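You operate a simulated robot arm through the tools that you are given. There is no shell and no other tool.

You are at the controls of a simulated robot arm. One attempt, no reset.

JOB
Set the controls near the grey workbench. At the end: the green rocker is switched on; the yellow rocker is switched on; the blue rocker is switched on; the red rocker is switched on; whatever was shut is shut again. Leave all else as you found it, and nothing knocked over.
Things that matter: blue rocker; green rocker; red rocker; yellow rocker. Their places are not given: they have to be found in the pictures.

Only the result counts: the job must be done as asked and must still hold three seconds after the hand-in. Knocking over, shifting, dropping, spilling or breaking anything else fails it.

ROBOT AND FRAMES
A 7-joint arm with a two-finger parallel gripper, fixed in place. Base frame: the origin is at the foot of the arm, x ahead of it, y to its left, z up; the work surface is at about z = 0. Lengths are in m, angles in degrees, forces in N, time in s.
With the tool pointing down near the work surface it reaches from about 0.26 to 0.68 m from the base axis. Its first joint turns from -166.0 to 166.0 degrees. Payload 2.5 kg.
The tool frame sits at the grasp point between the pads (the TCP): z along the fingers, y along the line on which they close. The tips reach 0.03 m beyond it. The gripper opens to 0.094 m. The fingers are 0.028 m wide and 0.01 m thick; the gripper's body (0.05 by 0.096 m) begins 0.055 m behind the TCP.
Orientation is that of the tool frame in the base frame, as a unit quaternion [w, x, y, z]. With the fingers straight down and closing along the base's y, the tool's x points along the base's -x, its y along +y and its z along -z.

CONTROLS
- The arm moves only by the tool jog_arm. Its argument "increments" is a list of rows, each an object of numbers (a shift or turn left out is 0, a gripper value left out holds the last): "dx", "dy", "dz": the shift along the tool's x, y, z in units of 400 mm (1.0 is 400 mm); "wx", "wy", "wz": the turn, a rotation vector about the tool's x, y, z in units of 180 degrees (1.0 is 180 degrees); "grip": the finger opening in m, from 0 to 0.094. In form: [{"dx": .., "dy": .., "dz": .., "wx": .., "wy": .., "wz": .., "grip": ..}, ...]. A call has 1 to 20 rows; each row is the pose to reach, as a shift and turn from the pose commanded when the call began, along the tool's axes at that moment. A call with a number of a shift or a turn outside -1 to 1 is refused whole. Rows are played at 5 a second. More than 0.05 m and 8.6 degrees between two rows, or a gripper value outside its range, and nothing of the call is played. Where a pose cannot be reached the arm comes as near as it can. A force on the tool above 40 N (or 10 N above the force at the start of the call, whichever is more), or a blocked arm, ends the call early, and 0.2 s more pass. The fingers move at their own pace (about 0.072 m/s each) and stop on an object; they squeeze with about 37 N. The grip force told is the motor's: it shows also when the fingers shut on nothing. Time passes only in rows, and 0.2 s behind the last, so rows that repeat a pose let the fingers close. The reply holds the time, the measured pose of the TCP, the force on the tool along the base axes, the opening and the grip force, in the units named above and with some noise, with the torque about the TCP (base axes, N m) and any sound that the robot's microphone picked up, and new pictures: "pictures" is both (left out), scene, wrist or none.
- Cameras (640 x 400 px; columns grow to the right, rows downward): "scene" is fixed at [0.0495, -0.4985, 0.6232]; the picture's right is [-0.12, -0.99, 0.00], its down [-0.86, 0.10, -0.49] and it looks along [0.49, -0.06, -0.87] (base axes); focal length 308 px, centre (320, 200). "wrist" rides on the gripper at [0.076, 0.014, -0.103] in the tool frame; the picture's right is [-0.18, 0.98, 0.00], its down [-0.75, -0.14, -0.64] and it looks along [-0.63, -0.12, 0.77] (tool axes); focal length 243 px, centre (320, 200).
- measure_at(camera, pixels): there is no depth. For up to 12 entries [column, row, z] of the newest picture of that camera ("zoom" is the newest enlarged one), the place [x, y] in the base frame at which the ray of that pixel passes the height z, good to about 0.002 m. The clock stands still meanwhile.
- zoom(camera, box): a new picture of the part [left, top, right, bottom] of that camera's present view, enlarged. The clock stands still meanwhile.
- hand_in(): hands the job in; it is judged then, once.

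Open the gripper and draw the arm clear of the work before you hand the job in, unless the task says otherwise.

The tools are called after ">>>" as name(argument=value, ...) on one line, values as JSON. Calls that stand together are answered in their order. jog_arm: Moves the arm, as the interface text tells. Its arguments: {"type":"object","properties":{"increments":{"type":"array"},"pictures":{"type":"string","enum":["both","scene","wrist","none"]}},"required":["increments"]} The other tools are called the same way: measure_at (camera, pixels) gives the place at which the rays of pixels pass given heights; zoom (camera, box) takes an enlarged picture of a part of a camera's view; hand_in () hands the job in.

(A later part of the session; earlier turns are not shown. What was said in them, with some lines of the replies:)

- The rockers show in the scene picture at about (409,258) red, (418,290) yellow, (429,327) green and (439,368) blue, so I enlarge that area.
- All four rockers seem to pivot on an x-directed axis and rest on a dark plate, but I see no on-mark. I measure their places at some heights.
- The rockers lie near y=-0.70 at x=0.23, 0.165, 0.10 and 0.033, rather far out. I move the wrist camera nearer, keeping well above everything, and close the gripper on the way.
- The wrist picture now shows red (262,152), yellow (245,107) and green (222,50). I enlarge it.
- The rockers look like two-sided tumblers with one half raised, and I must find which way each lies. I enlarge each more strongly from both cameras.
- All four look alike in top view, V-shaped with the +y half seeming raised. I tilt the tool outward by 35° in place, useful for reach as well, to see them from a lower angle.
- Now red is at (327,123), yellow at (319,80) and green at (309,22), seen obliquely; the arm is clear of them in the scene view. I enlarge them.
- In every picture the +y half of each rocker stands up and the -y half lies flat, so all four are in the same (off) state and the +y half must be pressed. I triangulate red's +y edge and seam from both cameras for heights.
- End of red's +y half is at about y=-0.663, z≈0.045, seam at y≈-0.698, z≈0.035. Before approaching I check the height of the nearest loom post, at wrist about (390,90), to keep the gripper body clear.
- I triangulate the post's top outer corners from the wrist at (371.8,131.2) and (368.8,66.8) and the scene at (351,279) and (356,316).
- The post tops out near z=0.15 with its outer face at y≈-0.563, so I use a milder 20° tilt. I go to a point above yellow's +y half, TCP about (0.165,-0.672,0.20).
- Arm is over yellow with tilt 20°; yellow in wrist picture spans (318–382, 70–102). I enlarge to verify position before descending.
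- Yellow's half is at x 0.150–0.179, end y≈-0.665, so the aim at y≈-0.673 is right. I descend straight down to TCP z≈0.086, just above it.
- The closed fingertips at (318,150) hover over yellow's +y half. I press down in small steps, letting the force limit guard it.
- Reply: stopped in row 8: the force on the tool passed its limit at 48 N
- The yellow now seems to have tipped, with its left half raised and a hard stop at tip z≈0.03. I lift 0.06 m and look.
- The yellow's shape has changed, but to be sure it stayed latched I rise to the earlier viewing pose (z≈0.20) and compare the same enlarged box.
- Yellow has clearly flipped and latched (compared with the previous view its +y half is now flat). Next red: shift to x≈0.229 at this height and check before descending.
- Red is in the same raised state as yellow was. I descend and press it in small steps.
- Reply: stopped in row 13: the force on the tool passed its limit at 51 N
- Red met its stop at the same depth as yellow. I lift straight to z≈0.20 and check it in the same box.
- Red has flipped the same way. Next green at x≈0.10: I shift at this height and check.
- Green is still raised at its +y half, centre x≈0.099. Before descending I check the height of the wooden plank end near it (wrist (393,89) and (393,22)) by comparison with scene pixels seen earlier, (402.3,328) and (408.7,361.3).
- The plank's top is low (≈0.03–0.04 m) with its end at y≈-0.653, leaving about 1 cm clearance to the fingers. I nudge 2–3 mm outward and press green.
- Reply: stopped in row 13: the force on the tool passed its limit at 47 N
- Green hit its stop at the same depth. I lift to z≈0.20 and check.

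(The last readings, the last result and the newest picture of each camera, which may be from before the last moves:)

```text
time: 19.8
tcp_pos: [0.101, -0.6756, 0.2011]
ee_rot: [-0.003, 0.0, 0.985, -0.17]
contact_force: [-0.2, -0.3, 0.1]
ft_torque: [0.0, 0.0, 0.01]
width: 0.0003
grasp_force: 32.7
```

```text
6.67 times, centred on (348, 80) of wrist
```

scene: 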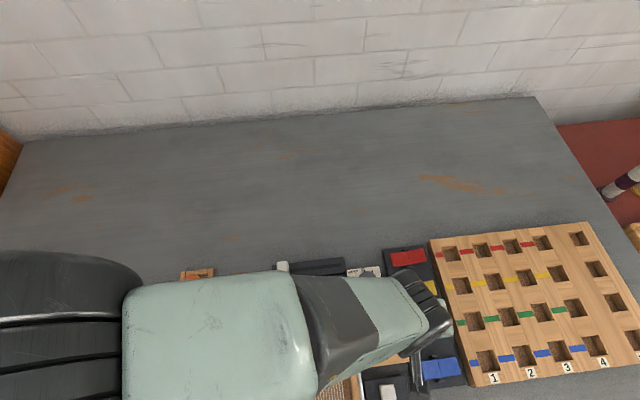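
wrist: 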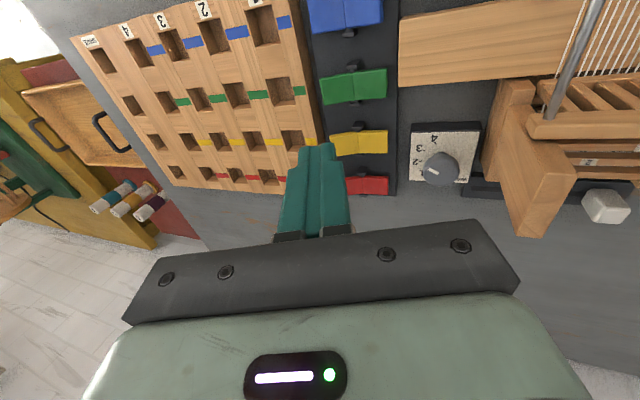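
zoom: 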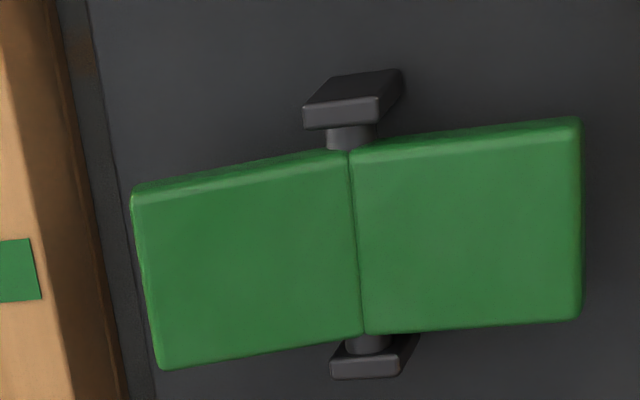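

Green has flipped and latched. Last is blue at x≈0.033: I shift there at this height and check it.

>>> jog_arm(increments=[{"dx": 0.084}, {"dx": 0.167}, {"dx": 0.167}])

>>> zoom(camera="wrist", box=[300, 50, 396, 110])

>>> measure_at(camera="wrist", pixels=[[380, 70, 0.04], [380, 104, 0.04], [350, 72, 0.035], [350, 104, 0.035]])

```text
time: 20.6
tcp_pos: [0.0344, -0.6764, 0.2002]
ee_rot: [-0.002, 0.0, 0.985, -0.171]
contact_force: [-0.1, -0.1, 0.0]
ft_torque: [-0.02, -0.01, 0.0]
width: 0.0
grasp_force: 33.7
```

scene: 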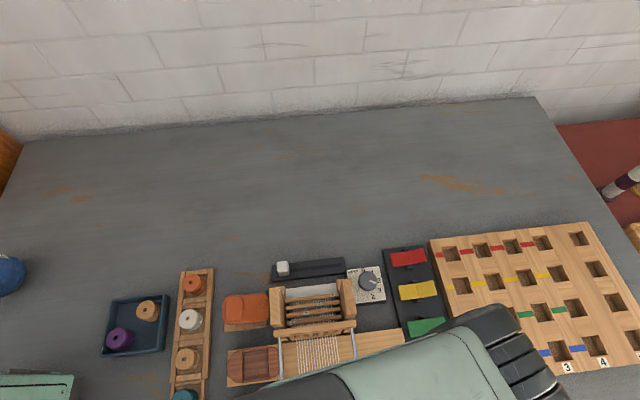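
wrist: 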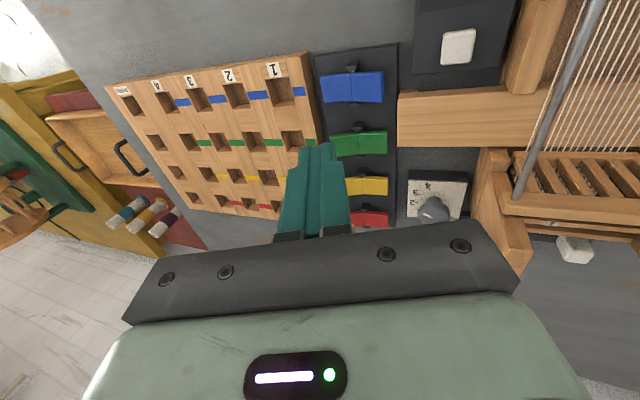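

```text
6.67 times, centred on (348, 80) of wrist
```

zoom: 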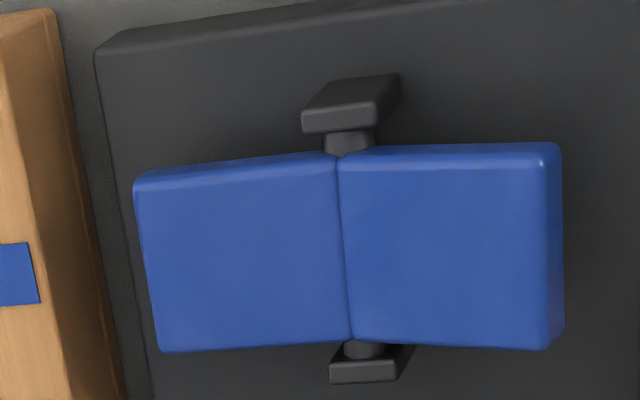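

```text
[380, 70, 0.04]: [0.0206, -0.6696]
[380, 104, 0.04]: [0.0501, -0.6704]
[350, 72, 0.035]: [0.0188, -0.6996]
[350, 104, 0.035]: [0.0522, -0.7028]
```

Blue is still raised at its +y half, centre x≈0.035. I check where the neighbouring loom frame bar (wrist (515,60)) and rod (555,80) lie relative to the gripper body before descending.

>>> measure_at(camera="wrist", pixels=[[515, 60, 0.04], [515, 60, 0.08], [515, 60, 0.12], [555, 80, 0.08], [555, 80, 0.12], [555, 80, 0.16], [440, 30, 0.05], [475, 30, 0.05]])

>>> zoom(camera="wrist", box=[400, 0, 640, 150])

```text
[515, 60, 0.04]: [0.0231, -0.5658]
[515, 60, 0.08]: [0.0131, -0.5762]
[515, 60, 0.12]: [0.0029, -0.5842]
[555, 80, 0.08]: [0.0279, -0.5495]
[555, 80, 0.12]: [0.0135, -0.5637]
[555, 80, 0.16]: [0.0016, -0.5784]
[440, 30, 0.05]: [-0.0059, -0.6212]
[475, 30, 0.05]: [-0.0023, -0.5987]
```

```text
2.67 times, centred on (520, 75) of wrist
```

zoom: 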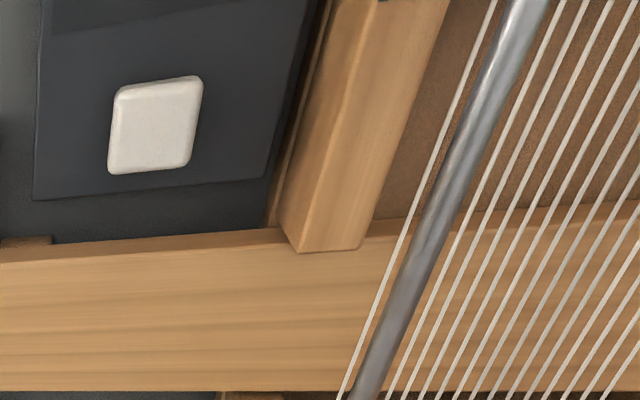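

All neighbours are clear: the bar and rod lie inward of y≈-0.58 and the white slider block is low. I shift 3 mm inward and press blue.

>>> jog_arm(increments=[{"dy": 0.0316, "dz": 0.065}, {"dy": 0.0562, "dz": 0.1326}, {"dy": 0.0808, "dz": 0.2002}, {"dy": 0.105, "dz": 0.2667}, {"dy": 0.105, "dz": 0.2667}, {"dy": 0.1078, "dz": 0.2743}, {"dy": 0.1106, "dz": 0.282}, {"dy": 0.1133, "dz": 0.2896}, {"dy": 0.1161, "dz": 0.2973}, {"dy": 0.1189, "dz": 0.3049}, {"dy": 0.1217, "dz": 0.3125}, {"dy": 0.1244, "dz": 0.3202}, {"dy": 0.1272, "dz": 0.3278}])

```text
time: 23.4
tcp_pos: [0.0314, -0.6713, 0.0634]
ee_rot: [-0.003, 0.0, 0.985, -0.17]
contact_force: [-0.7, 8.1, 12.4]
ft_torque: [0.25, -0.15, 0.07]
width: 0.0001
grasp_force: 32.7
stopped in row 13: the force on the tool passed its limit at 48 N (the readings are from after the stop); the commanded pose is now the measured one
```

scene: 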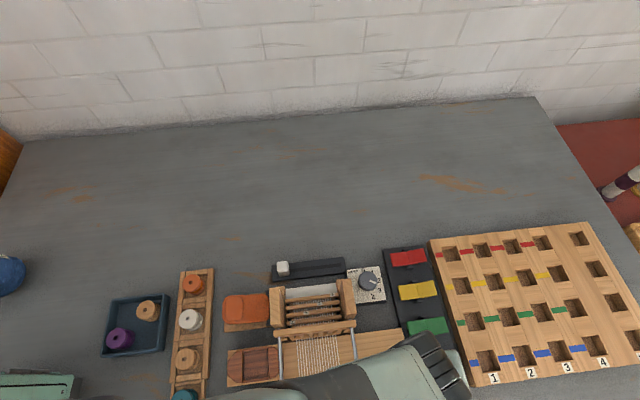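
wrist: 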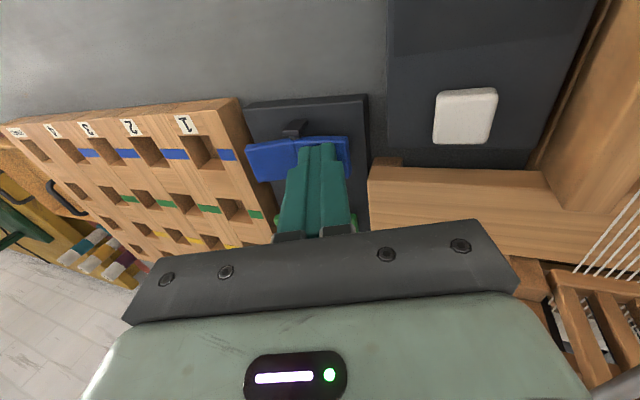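

Blue reached its stop as well. I lift straight up and check blue in the enlarged view.

>>> jog_arm(increments=[{"dy": -0.0246, "dz": -0.0676}, {"dy": -0.0492, "dz": -0.1352}, {"dy": -0.0738, "dz": -0.2028}, {"dy": -0.0984, "dz": -0.2704}, {"dy": -0.117, "dz": -0.3215}, {"dy": -0.117, "dz": -0.3215}], pictures="wrist")

>>> zoom(camera="wrist", box=[300, 50, 396, 110])

```text
time: 24.8
tcp_pos: [0.0317, -0.6721, 0.2007]
ee_rot: [-0.003, 0.0, 0.986, -0.169]
contact_force: [0.9, -0.8, -0.5]
ft_torque: [-0.03, 0.01, -0.01]
width: 0.0002
grasp_force: 33.2
```

wrist: 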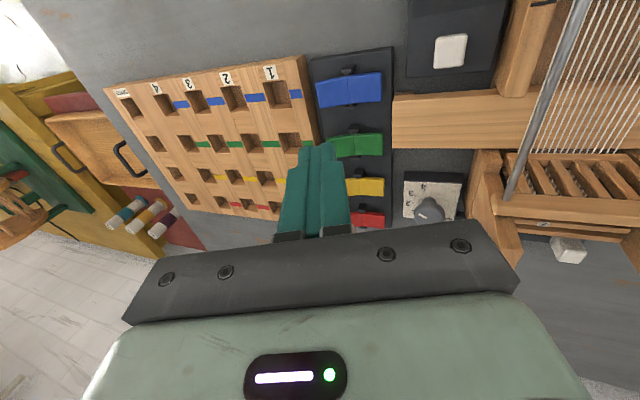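

```text
6.67 times, centred on (348, 80) of wrist
```

zoom: 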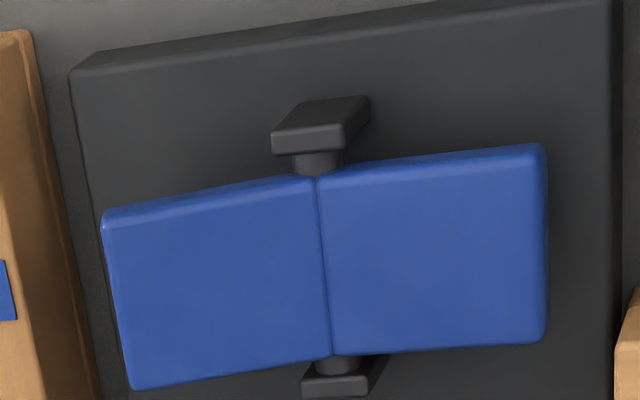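

Blue has flipped too; all four now match. I raise the arm, draw it back over the free bench to about (0.23,-0.47,0.35) and open the gripper, then check everything.

>>> jog_arm(increments=[{"dy": -0.032, "dz": -0.088}, {"dy": -0.064, "dz": -0.176}, {"dy": -0.096, "dz": -0.264}, {"dy": -0.128, "dz": -0.3525}, {"dx": -0.0714, "dy": -0.0609, "dz": -0.377}, {"dx": -0.1429, "dy": 0.0063, "dz": -0.4014}, {"dx": -0.2143, "dy": 0.0734, "dz": -0.4258}, {"dx": -0.2857, "dy": 0.1406, "dz": -0.4502}, {"dx": -0.3571, "dy": 0.2077, "dz": -0.4746}, {"dx": -0.4286, "dy": 0.2749, "dz": -0.4991}, {"dx": -0.5, "dy": 0.342, "dz": -0.5235}, {"dx": -0.5, "dy": 0.342, "dz": -0.5235, "grip": 0.09}, {"dx": -0.5, "dy": 0.342, "dz": -0.5235, "grip": 0.09}, {"dx": -0.5, "dy": 0.342, "dz": -0.5235, "grip": 0.09}, {"dx": -0.5, "dy": 0.342, "dz": -0.5235, "grip": 0.09}])

>>> zoom(camera="scene", box=[370, 230, 480, 400])

>>> zoom(camera="scene", box=[210, 240, 420, 400])

```text
time: 28.0
tcp_pos: [0.2331, -0.4731, 0.3507]
ee_rot: [-0.002, 0.0, 0.986, -0.169]
contact_force: [-1.4, -0.1, 0.1]
ft_torque: [-0.01, 0.0, -0.04]
width: 0.09
grasp_force: 0.1
```

scene: 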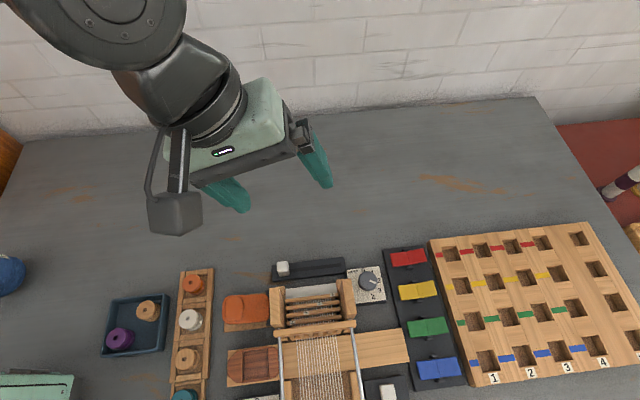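
wrist: 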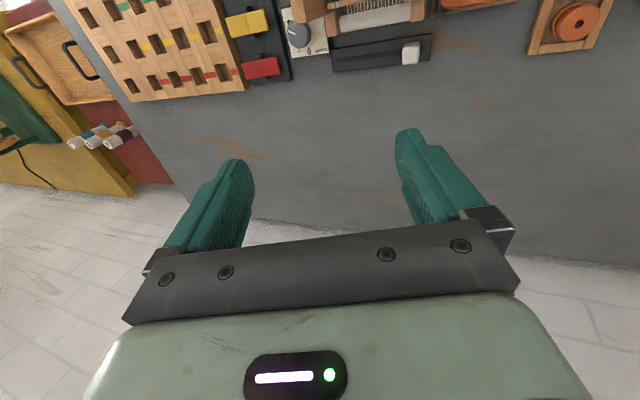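

```text
2.35 times, centred on (425, 315) of scene
```

zoom: 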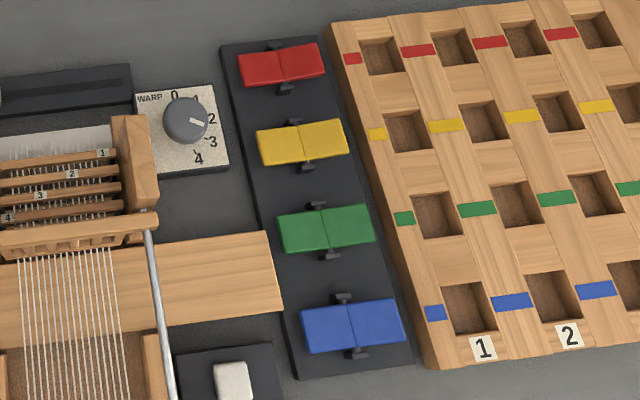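

```text
2.50 times, centred on (315, 320) of scene
```

zoom: 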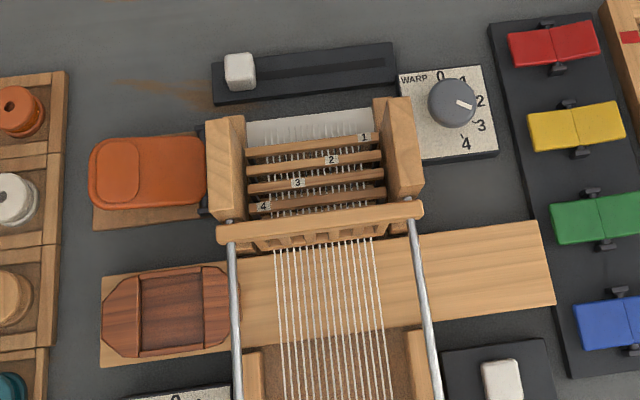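

All four rockers have flipped the same way from their shared starting state. The dial, sliders, loom and spools look unmoved, the gripper is open and the arm is clear, so I hand in.

>>> hand_in()

```text
The job is handed in.
```

I pressed all four rockers (red, yellow, green and blue) from their starting position to the opposite one. Each stayed put when checked up close. The job is handed in, and I have no result back yet.

- **Which way is "on":** the rockers have no visible on/off marks. All four started in the same position, so I took that as off and pressed the raised half, on the loom side, of each.
- **Everything else:** in the final pictures the dial, sliders, loom, spools and peg board look as they did at the start, and nothing was knocked over. I opened nothing, so nothing needed shutting again.
- **Arm:** the gripper is open and the arm is clear of the work.
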